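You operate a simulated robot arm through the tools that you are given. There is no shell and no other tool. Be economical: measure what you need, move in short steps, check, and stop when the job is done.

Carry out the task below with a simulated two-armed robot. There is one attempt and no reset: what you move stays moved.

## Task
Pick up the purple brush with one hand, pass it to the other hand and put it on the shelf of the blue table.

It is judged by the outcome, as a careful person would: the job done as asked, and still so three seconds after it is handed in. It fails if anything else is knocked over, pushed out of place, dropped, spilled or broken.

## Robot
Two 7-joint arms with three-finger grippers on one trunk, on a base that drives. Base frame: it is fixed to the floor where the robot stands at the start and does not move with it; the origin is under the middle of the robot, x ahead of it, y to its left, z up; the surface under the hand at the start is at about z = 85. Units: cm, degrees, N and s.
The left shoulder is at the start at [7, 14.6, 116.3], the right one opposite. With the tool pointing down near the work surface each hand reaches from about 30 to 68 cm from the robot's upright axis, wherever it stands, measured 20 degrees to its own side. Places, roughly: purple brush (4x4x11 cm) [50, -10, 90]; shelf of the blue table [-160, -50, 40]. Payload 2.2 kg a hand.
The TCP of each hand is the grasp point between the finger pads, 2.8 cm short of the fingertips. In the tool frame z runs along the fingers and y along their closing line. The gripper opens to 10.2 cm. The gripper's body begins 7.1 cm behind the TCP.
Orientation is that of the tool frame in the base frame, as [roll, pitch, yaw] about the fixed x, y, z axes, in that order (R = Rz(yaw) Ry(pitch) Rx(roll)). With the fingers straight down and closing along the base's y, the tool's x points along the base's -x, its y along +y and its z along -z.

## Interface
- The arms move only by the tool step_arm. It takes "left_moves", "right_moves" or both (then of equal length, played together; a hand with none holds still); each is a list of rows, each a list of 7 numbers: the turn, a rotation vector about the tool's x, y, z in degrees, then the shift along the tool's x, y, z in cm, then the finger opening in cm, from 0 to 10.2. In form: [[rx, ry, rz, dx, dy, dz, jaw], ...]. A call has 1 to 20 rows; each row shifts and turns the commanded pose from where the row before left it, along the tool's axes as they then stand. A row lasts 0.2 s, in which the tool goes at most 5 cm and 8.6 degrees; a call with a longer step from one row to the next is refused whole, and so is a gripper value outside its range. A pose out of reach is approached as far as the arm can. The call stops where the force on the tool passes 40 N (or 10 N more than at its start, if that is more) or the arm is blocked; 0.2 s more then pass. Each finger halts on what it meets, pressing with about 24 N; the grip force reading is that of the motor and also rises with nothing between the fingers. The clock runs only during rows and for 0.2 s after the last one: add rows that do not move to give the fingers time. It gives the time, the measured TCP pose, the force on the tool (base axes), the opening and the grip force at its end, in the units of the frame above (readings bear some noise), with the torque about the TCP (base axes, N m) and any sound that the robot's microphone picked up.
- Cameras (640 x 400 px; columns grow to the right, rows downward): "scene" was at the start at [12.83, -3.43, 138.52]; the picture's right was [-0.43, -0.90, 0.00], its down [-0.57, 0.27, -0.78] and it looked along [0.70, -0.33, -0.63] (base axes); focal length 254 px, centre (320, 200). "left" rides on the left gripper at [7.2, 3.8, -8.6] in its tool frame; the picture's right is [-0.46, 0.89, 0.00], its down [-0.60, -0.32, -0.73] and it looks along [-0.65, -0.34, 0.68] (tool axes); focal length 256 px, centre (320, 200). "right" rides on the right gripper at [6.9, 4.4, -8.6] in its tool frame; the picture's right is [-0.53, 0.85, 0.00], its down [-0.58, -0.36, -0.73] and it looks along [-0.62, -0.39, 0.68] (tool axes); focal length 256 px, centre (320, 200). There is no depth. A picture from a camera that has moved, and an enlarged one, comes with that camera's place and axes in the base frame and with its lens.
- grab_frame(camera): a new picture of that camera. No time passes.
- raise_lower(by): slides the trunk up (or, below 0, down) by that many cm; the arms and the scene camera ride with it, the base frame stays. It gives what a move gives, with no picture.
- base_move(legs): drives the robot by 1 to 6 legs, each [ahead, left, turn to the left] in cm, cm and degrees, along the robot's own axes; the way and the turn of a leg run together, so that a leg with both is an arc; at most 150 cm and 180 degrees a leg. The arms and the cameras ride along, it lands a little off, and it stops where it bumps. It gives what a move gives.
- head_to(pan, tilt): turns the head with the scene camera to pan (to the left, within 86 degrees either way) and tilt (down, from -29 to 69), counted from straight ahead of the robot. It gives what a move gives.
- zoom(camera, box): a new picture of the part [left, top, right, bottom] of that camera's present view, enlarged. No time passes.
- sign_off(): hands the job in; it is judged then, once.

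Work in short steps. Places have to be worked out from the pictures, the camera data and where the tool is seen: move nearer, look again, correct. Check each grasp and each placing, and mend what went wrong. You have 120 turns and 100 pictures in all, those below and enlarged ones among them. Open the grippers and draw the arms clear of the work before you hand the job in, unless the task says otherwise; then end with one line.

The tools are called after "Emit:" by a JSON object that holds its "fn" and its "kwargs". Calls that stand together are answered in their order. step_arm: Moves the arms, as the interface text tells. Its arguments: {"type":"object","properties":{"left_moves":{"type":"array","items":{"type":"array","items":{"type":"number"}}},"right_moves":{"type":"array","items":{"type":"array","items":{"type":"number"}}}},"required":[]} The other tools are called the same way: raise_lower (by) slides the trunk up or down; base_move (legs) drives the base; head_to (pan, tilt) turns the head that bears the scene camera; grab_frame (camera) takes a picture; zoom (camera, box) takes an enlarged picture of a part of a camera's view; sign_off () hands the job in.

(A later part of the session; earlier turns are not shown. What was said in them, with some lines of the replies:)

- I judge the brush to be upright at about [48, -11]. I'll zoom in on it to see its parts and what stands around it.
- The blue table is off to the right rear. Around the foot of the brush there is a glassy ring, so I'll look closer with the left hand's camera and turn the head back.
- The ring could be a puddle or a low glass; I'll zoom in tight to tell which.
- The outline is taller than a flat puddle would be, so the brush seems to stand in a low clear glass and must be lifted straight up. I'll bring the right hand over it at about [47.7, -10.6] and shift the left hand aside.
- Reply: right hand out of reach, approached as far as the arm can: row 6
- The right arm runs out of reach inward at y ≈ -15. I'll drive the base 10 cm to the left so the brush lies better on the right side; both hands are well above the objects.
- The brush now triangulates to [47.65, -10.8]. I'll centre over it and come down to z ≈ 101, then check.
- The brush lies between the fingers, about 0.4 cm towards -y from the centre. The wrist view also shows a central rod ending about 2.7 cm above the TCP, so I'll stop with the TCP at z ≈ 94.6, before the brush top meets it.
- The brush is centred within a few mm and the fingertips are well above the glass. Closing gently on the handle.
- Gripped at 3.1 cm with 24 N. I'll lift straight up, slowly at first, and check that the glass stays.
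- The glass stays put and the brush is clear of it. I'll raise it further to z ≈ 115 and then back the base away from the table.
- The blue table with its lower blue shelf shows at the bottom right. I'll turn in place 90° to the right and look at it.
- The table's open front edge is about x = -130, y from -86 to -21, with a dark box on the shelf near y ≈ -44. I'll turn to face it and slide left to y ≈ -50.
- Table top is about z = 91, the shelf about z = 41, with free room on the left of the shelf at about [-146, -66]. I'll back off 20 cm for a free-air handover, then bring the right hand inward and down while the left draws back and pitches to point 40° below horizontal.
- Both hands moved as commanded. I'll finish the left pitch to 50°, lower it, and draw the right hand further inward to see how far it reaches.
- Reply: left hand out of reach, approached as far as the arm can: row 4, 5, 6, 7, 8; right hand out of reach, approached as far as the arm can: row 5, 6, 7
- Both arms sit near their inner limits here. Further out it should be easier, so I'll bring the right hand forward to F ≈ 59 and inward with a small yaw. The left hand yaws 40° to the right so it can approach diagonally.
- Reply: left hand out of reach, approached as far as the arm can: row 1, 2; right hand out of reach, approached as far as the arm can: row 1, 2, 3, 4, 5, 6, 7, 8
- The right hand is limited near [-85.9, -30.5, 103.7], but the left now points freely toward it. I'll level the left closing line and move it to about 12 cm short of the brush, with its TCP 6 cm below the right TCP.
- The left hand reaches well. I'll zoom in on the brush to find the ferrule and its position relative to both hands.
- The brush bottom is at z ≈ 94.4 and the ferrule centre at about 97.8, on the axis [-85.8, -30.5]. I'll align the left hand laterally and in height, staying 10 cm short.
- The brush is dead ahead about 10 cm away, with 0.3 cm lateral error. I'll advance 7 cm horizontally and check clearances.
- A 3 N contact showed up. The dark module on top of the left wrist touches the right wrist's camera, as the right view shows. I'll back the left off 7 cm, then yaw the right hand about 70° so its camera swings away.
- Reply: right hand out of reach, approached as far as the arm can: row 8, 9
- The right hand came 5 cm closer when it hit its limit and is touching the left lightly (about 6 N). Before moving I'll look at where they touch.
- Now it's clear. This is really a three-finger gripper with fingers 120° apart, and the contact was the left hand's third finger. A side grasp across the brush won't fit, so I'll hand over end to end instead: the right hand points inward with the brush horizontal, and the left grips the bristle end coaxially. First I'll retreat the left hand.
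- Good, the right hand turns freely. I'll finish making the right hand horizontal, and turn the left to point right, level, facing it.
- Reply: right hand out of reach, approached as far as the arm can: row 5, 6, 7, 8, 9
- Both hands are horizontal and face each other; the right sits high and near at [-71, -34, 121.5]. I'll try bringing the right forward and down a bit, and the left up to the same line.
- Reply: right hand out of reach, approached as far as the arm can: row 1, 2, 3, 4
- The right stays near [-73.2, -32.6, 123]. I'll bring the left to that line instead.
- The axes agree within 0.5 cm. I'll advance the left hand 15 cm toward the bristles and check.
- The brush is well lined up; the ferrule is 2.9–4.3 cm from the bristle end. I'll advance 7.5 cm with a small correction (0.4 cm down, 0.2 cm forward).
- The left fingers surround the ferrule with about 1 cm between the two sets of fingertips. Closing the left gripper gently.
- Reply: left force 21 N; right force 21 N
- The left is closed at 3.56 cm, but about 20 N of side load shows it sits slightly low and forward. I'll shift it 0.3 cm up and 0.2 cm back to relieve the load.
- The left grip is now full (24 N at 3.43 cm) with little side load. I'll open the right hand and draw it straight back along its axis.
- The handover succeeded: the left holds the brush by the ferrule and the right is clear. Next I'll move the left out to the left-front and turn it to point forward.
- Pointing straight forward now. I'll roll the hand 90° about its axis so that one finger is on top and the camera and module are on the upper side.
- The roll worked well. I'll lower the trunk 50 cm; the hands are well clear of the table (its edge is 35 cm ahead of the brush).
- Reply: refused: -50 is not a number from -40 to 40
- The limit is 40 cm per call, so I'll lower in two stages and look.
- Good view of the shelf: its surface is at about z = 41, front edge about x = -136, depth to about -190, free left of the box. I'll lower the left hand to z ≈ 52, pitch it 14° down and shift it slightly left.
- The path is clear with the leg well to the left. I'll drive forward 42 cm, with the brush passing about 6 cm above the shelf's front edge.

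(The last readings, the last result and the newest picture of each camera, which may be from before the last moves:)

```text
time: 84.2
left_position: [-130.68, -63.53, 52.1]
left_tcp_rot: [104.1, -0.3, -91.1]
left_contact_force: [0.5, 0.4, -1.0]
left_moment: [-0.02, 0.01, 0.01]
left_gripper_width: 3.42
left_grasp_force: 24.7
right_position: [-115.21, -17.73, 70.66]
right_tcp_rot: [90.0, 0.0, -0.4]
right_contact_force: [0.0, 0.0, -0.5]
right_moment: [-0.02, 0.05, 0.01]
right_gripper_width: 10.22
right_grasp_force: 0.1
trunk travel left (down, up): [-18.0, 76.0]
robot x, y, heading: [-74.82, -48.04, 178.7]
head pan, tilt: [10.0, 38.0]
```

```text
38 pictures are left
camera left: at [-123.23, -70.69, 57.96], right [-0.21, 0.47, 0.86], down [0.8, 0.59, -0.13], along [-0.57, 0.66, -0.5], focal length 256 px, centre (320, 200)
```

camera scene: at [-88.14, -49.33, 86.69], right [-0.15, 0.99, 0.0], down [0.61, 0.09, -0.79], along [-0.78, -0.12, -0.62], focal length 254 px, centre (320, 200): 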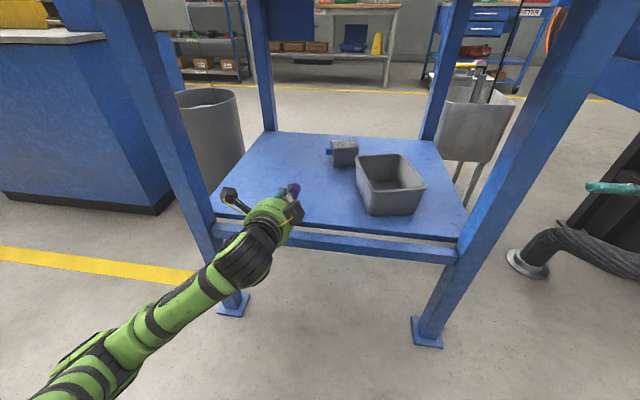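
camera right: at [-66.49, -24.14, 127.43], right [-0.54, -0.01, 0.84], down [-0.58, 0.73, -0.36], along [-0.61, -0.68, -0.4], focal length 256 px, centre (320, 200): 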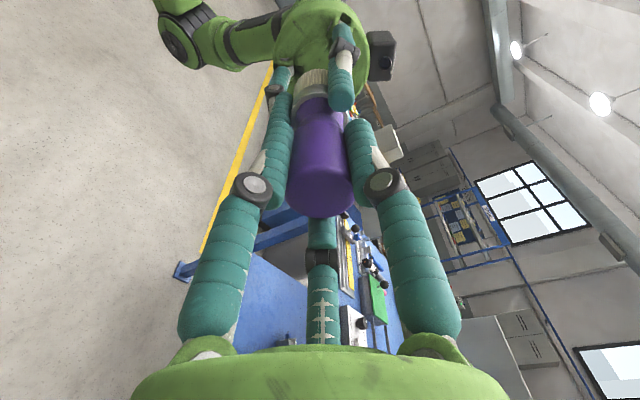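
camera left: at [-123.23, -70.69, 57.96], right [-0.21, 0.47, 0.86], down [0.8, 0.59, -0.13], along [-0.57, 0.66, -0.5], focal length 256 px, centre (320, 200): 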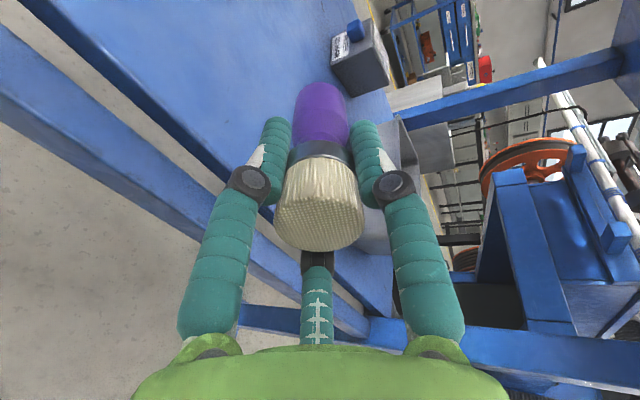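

The shelf edge is at x ≈ -133, z ≈ 42. I'll reach 13 cm further in, then lower to 2 cm above contact.

Emit:
{"fn": "step_arm", "kwargs": {"left_moves": [[0, 0, 0, 0, 0.63, 2.52, 1.5], [0, 0, 0, 0, 0.63, 2.52, 1.5], [0, 0, 0, 0, 0.63, 2.52, 1.5], [0, 0, 0, 0, 0.63, 2.52, 1.5], [0, 0, 0, 0, 0.63, 2.52, 1.5], [0, 0, 0, 0, -1.5, 0.37, 1.5], [0, 0, 0, 0, -1.5, 0.37, 1.5], [0, 0, 0, 0, -1.4, 0.37, 1.5], [0, 0, 0, 0, 0, 0, 1.5]]}}

Emit:
{"fn": "zoom", "kwargs": {"camera": "scene", "box": [180, 120, 440, 280]}}

Emit:
{"fn": "grab_frame", "kwargs": {"camera": "left"}}

```text
time: 86.2
left_position: [-143.6, -63.44, 47.76]
left_tcp_rot: [104.1, -0.3, -91.0]
left_contact_force: [-0.3, -0.7, -0.7]
left_moment: [-0.01, -0.03, 0.0]
left_gripper_width: 3.48
left_grasp_force: 23.5
right_position: [-115.31, -17.67, 70.64]
right_tcp_rot: [90.0, -0.1, -0.4]
right_contact_force: [0.6, 0.0, 0.1]
right_moment: [-0.01, -0.02, -0.02]
right_gripper_width: 10.19
right_grasp_force: 0.0
trunk travel left (down, up): [-18.0, 76.0]
robot x, y, heading: [-74.93, -48.27, 178.9]
head pan, tilt: [10.0, 38.0]
```

```text
2.46 times, centred on (310, 200) of scene
camera zoom: at [-88.14, -49.34, 86.69], right [-0.15, 0.99, 0.0], down [0.61, 0.09, -0.79], along [-0.78, -0.12, -0.62], focal length 626 px, centre (345, 200)
```

zoom: 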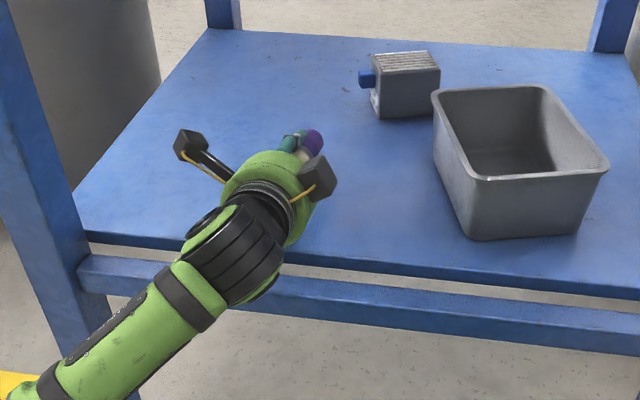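

```text
36 pictures are left
camera left: at [-136.12, -70.56, 53.37], right [-0.21, 0.47, 0.86], down [0.8, 0.59, -0.13], along [-0.57, 0.66, -0.5], focal length 256 px, centre (320, 200)
```

left: 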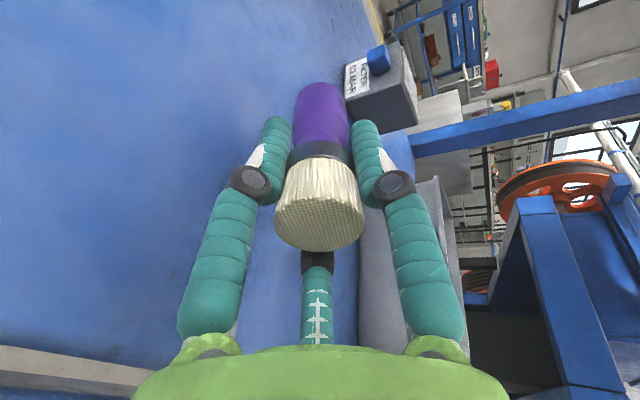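

Everything is clear. I'll lower gently by 2 cm and watch the contact force.

Emit:
{"fn": "step_arm", "kwargs": {"left_moves": [[0, 0, 0, 0, -0.4, 0.1, 1.5], [0, 0, 0, 0, -0.4, 0.1, 1.5], [0, 0, 0, 0, -0.4, 0.1, 1.5], [0, 0, 0, 0, -0.4, 0.1, 1.5], [0, 0, 0, 0, -0.4, 0.1, 1.5], [0, 0, 0, 0, 0, 0, 1.5]]}}

Emit:
{"fn": "grab_frame", "kwargs": {"camera": "left"}}

```text
time: 87.6
left_position: [-143.72, -63.46, 45.52]
left_tcp_rot: [104.2, -0.3, -90.9]
left_contact_force: [-0.3, -0.3, -1.1]
left_moment: [0.01, -0.02, 0.02]
left_gripper_width: 3.46
left_grasp_force: 24.1
right_position: [-115.26, -17.62, 70.73]
right_tcp_rot: [90.0, 0.1, -0.4]
right_contact_force: [0.6, -0.8, 0.1]
right_moment: [0.0, -0.02, -0.01]
right_gripper_width: 10.21
right_grasp_force: 0.0
trunk travel left (down, up): [-18.0, 76.0]
robot x, y, heading: [-74.66, -48.4, 178.6]
head pan, tilt: [10.0, 38.0]
```

```text
35 pictures are left
camera left: at [-136.25, -70.53, 51.29], right [-0.21, 0.47, 0.86], down [0.8, 0.59, -0.13], along [-0.57, 0.66, -0.5], focal length 256 px, centre (320, 200)
```

left: 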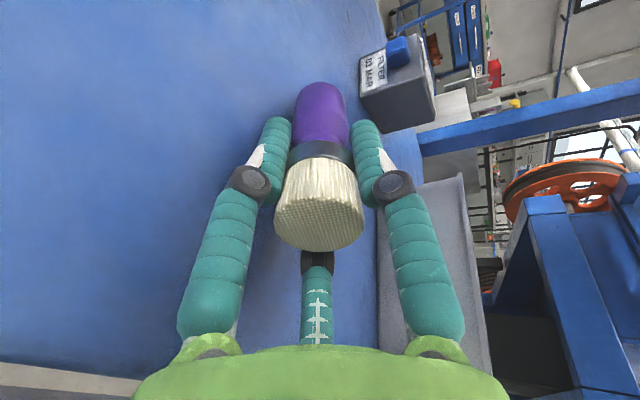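

No contact yet; I'll continue in small steps.

Emit:
{"fn": "step_arm", "kwargs": {"left_moves": [[0, 0, 0, 0, -0.25, 0.06, 1.5], [0, 0, 0, 0, -0.25, 0.06, 1.5], [0, 0, 0, 0, -0.25, 0.06, 1.5], [0, 0, 0, 0, 0, 0, 1.5]]}}

Emit:
{"fn": "step_arm", "kwargs": {"left_moves": [[0, 0, 0, 0, -0.25, 0.06, 1.5], [0, 0, 0, 0, -0.25, 0.06, 1.5], [0, 0, 0, 0, 0, 0, 1.5]]}}

```text
time: 88.6
left_position: [-143.63, -63.4, 45.12]
left_tcp_rot: [103.6, -0.3, -91.1]
left_contact_force: [3.7, -0.8, 12.6]
left_moment: [-0.02, 0.78, 0.08]
left_gripper_width: 3.46
left_grasp_force: 24.5
right_position: [-115.13, -17.63, 70.77]
right_tcp_rot: [90.0, 0.1, -0.4]
right_contact_force: [-0.1, 0.3, 0.5]
right_moment: [-0.02, 0.04, 0.0]
right_gripper_width: 10.19
right_grasp_force: 0.2
trunk travel left (down, up): [-18.0, 76.0]
robot x, y, heading: [-74.63, -48.31, 178.8]
head pan, tilt: [10.0, 38.0]
```

```text
time: 89.4
left_position: [-143.47, -63.25, 44.5]
left_tcp_rot: [103.9, -0.3, -91.1]
left_contact_force: [3.5, 1.0, 14.7]
left_moment: [-0.01, 0.82, -0.05]
left_gripper_width: 3.59
left_grasp_force: 23.9
right_position: [-115.08, -17.5, 70.69]
right_tcp_rot: [89.9, 0.2, -0.4]
right_contact_force: [0.2, 0.0, 1.5]
right_moment: [-0.02, 0.01, -0.02]
right_gripper_width: 10.2
right_grasp_force: 0.1
trunk travel left (down, up): [-18.0, 76.0]
robot x, y, heading: [-74.81, -48.44, 178.6]
head pan, tilt: [10.0, 38.0]
```

Contact at z ≈ 45.1, and the brush is now pivoting flat in the grip. I'll open in small stages while rising slightly, so the spreading lower fingers clear the shelf.

Emit:
{"fn": "step_arm", "kwargs": {"left_moves": [[0, 0, 0, 0, 0.1, -0.02, 3.8], [0, 0, 0, 0, 0.1, -0.02, 4.2], [0, 0, 0, 0, 0.2, -0.05, 4.8], [0, 0, 0, 0, 0.2, -0.05, 5.4], [0, 0, 0, 0, 0.2, -0.05, 6.0], [0, 0, 0, 0, 0, 0, 6.0], [0, 0, 0, 0, 0, 0, 6.0]]}}

Emit:
{"fn": "grab_frame", "kwargs": {"camera": "left"}}

Emit:
{"fn": "zoom", "kwargs": {"camera": "scene", "box": [240, 140, 400, 240]}}

```text
time: 91.0
left_position: [-143.65, -63.34, 45.06]
left_tcp_rot: [104.0, -0.3, -91.1]
left_contact_force: [1.3, -0.1, 2.2]
left_moment: [-0.01, -0.02, 0.0]
left_gripper_width: 6.0
left_grasp_force: 0.1
right_position: [-115.26, -17.7, 70.64]
right_tcp_rot: [90.0, 0.0, -0.4]
right_contact_force: [-0.8, -0.5, 0.1]
right_moment: [-0.02, 0.0, 0.02]
right_gripper_width: 10.21
right_grasp_force: 0.0
trunk travel left (down, up): [-18.0, 76.0]
robot x, y, heading: [-74.43, -49.11, 179.0]
head pan, tilt: [10.0, 38.0]
```

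```text
34 pictures are left
camera left: at [-136.2, -70.46, 50.87], right [-0.21, 0.47, 0.86], down [0.8, 0.59, -0.13], along [-0.57, 0.66, -0.5], focal length 256 px, centre (320, 200)
```

left: 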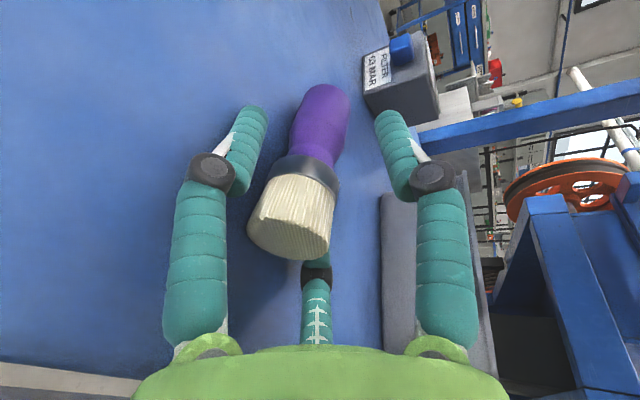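

```text
4.00 times, centred on (320, 190) of scene
camera zoom: at [-88.1, -49.33, 86.69], right [-0.15, 0.99, 0.0], down [0.61, 0.09, -0.79], along [-0.78, -0.12, -0.62], focal length 1016 px, centre (320, 240)
```

zoom: 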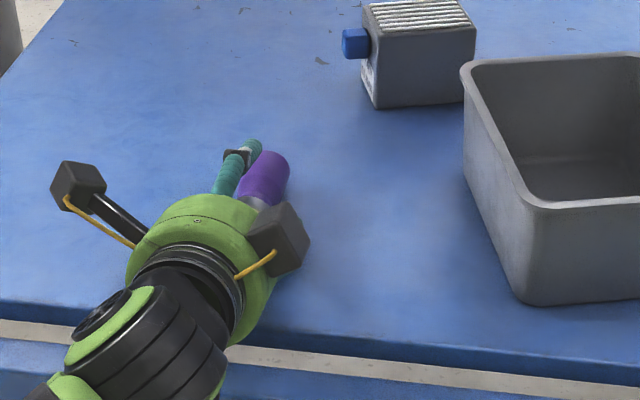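

The brush lies on the shelf between the open fingers. I'll open a little more while rising 0.4 cm, then look again before withdrawing.

Emit:
{"fn": "step_arm", "kwargs": {"left_moves": [[0, 0, 0, 0, 0.2, -0.05, 6.6], [0, 0, 0, 0, 0.2, -0.05, 7.2], [0, 0, 0, 0, 0.2, -0.05, 7.6], [0, 0, 0, 0, 0, 0, 7.6]]}}

Emit:
{"fn": "grab_frame", "kwargs": {"camera": "left"}}

```text
time: 92.0
left_position: [-143.65, -63.37, 45.8]
left_tcp_rot: [104.1, -0.2, -91.0]
left_contact_force: [-0.9, -0.2, 0.3]
left_moment: [0.0, 0.02, 0.01]
left_gripper_width: 7.58
left_grasp_force: 0.0
right_position: [-115.19, -17.67, 70.6]
right_tcp_rot: [90.0, 0.0, -0.5]
right_contact_force: [0.3, -0.4, -0.1]
right_moment: [-0.02, -0.03, 0.0]
right_gripper_width: 10.21
right_grasp_force: 0.1
trunk travel left (down, up): [-18.0, 76.0]
robot x, y, heading: [-74.73, -48.15, 178.8]
head pan, tilt: [10.0, 38.0]
```

```text
32 pictures are left
camera left: at [-136.2, -70.51, 51.53], right [-0.21, 0.47, 0.86], down [0.8, 0.59, -0.13], along [-0.57, 0.66, -0.5], focal length 256 px, centre (320, 200)
```

left: 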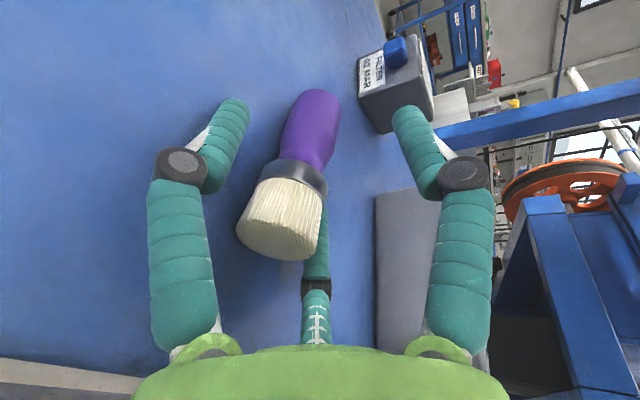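

No contact remains. I'll withdraw straight back horizontally.

Emit:
{"fn": "step_arm", "kwargs": {"left_moves": [[0, 0, 0, 0, -0.24, -0.97, 7.6], [0, 0, 0, 0, -0.24, -0.97, 7.6], [0, 0, 0, 0, -0.24, -0.97, 7.6], [0, 0, 0, 0, -0.24, -0.97, 7.6], [0, 0, 0, 0, -0.24, -0.97, 7.6], [0, 0, 0, 0, -0.24, -0.97, 7.6], [0, 0, 0, 0, -0.24, -0.97, 7.6], [0, 0, 0, 0, -0.24, -0.97, 7.6], [0, 0, 0, 0, -0.24, -0.97, 7.6], [0, 0, 0, 0, 0, 0, 7.6]]}}

Emit:
{"fn": "grab_frame", "kwargs": {"camera": "left"}}

Emit:
{"fn": "zoom", "kwargs": {"camera": "scene", "box": [180, 120, 440, 280]}}

```text
time: 94.2
left_position: [-134.61, -63.41, 45.64]
left_tcp_rot: [104.1, -0.4, -91.0]
left_contact_force: [0.1, 0.2, 0.3]
left_moment: [0.03, 0.04, -0.01]
left_gripper_width: 7.6
left_grasp_force: 0.1
right_position: [-115.28, -17.59, 70.72]
right_tcp_rot: [90.0, 0.0, -0.4]
right_contact_force: [0.1, 0.0, 0.0]
right_moment: [0.0, -0.03, 0.03]
right_gripper_width: 10.19
right_grasp_force: 0.1
trunk travel left (down, up): [-18.0, 76.0]
robot x, y, heading: [-74.29, -48.43, 178.7]
head pan, tilt: [10.0, 38.0]
```

```text
31 pictures are left
camera left: at [-127.22, -70.61, 51.53], right [-0.21, 0.47, 0.86], down [0.8, 0.59, -0.13], along [-0.57, 0.65, -0.5], focal length 256 px, centre (320, 200)
```

left: 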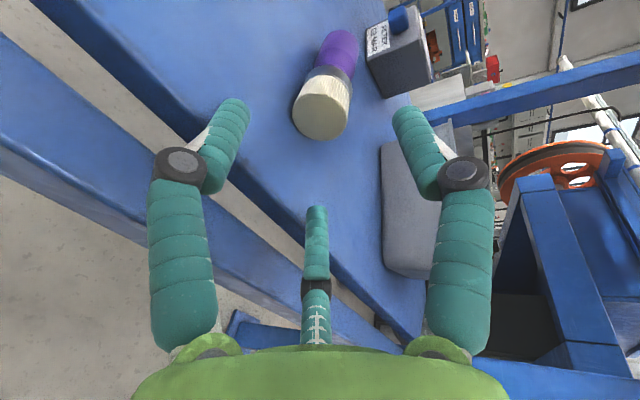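

```text
2.46 times, centred on (310, 200) of scene
camera zoom: at [-88.13, -49.34, 86.69], right [-0.15, 0.99, 0.0], down [0.61, 0.09, -0.79], along [-0.78, -0.12, -0.62], focal length 626 px, centre (345, 200)
```

zoom: 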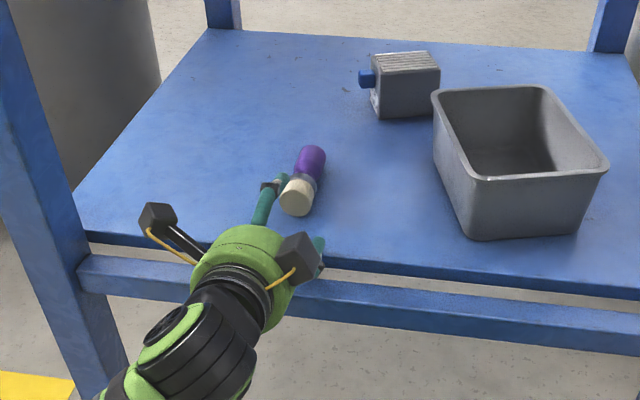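

The brush rests on the shelf, clear of the fingers and not rolling. I'll back the base off 35 cm, open the gripper fully and take a final look.

Emit:
{"fn": "step_arm", "kwargs": {"left_moves": [[0, 0, 0, 0, 1.2, -2.5, 7.6], [0, 0, 0, 0, 1.2, -2.5, 7.6], [0, 0, 0, 0, 0, 0, 7.6]]}}

Emit:
{"fn": "base_move", "kwargs": {"legs": [[-35, 0, 0]]}}

Emit:
{"fn": "step_arm", "kwargs": {"left_moves": [[0, 0, 0, 0, 0, 0, 10.2], [0, 0, 0, 0, 0, 0, 10.2]]}}

Emit:
{"fn": "grab_frame", "kwargs": {"camera": "scene"}}

```text
time: 95.0
left_position: [-130.36, -63.52, 49.24]
left_tcp_rot: [104.1, -0.5, -90.9]
left_contact_force: [-0.4, 0.4, 0.3]
left_moment: [0.01, -0.01, -0.02]
left_gripper_width: 7.59
left_grasp_force: 0.1
right_position: [-115.33, -17.67, 70.64]
right_tcp_rot: [90.0, 0.0, -0.4]
right_contact_force: [0.2, -0.7, 0.0]
right_moment: [0.0, -0.01, 0.05]
right_gripper_width: 10.2
right_grasp_force: 0.1
trunk travel left (down, up): [-18.0, 76.0]
robot x, y, heading: [-74.67, -48.55, 178.7]
head pan, tilt: [10.0, 38.0]
```

```text
time: 97.2
left_position: [-94.86, -64.59, 49.21]
left_tcp_rot: [104.1, -0.3, -90.8]
left_contact_force: [-0.2, -0.9, 0.4]
left_moment: [0.0, 0.01, -0.01]
left_gripper_width: 7.6
left_grasp_force: 0.1
right_position: [-79.97, -18.57, 70.6]
right_tcp_rot: [90.0, 0.0, -0.1]
right_contact_force: [-0.5, -0.2, -0.2]
right_moment: [0.0, 0.0, 0.01]
right_gripper_width: 10.18
right_grasp_force: 0.1
trunk travel left (down, up): [-18.0, 76.0]
robot x, y, heading: [-39.18, -49.01, 179.0]
head pan, tilt: [10.0, 38.0]
```

```text
time: 97.8
left_position: [-94.92, -64.67, 49.26]
left_tcp_rot: [104.2, -0.3, -90.8]
left_contact_force: [0.5, 0.1, 0.7]
left_moment: [0.01, 0.02, -0.02]
left_gripper_width: 10.23
left_grasp_force: 0.0
right_position: [-80.08, -18.62, 70.58]
right_tcp_rot: [89.9, 0.0, -0.2]
right_contact_force: [-1.0, -0.1, 0.0]
right_moment: [-0.01, 0.02, 0.01]
right_gripper_width: 10.2
right_grasp_force: 0.0
trunk travel left (down, up): [-18.0, 76.0]
robot x, y, heading: [-38.95, -48.81, 179.2]
head pan, tilt: [10.0, 38.0]
```

```text
29 pictures are left
camera scene: at [-52.73, -50.15, 86.69], right [-0.16, 0.99, 0.0], down [0.61, 0.1, -0.79], along [-0.78, -0.12, -0.62], focal length 254 px, centre (320, 200)
```

scene: 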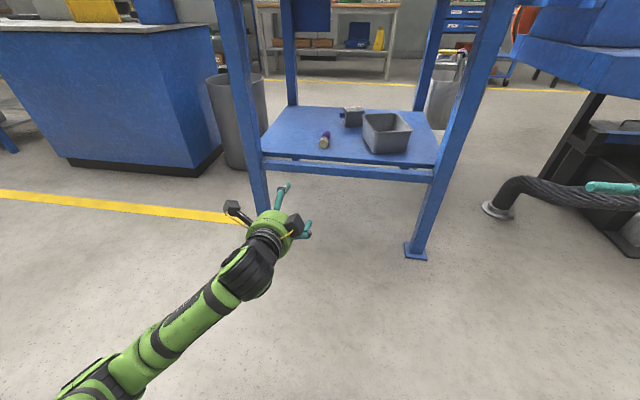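

The brush lies still on the shelf, both grippers are open and clear, and nothing else has been disturbed. Handing in.

Emit:
{"fn": "sign_off", "kwargs": {}}

```text
The job is handed in.
```

The right hand picked up the purple brush and passed it to the left, which laid it on its side on the blue table's shelf; both hands are clear and the job is handed in.
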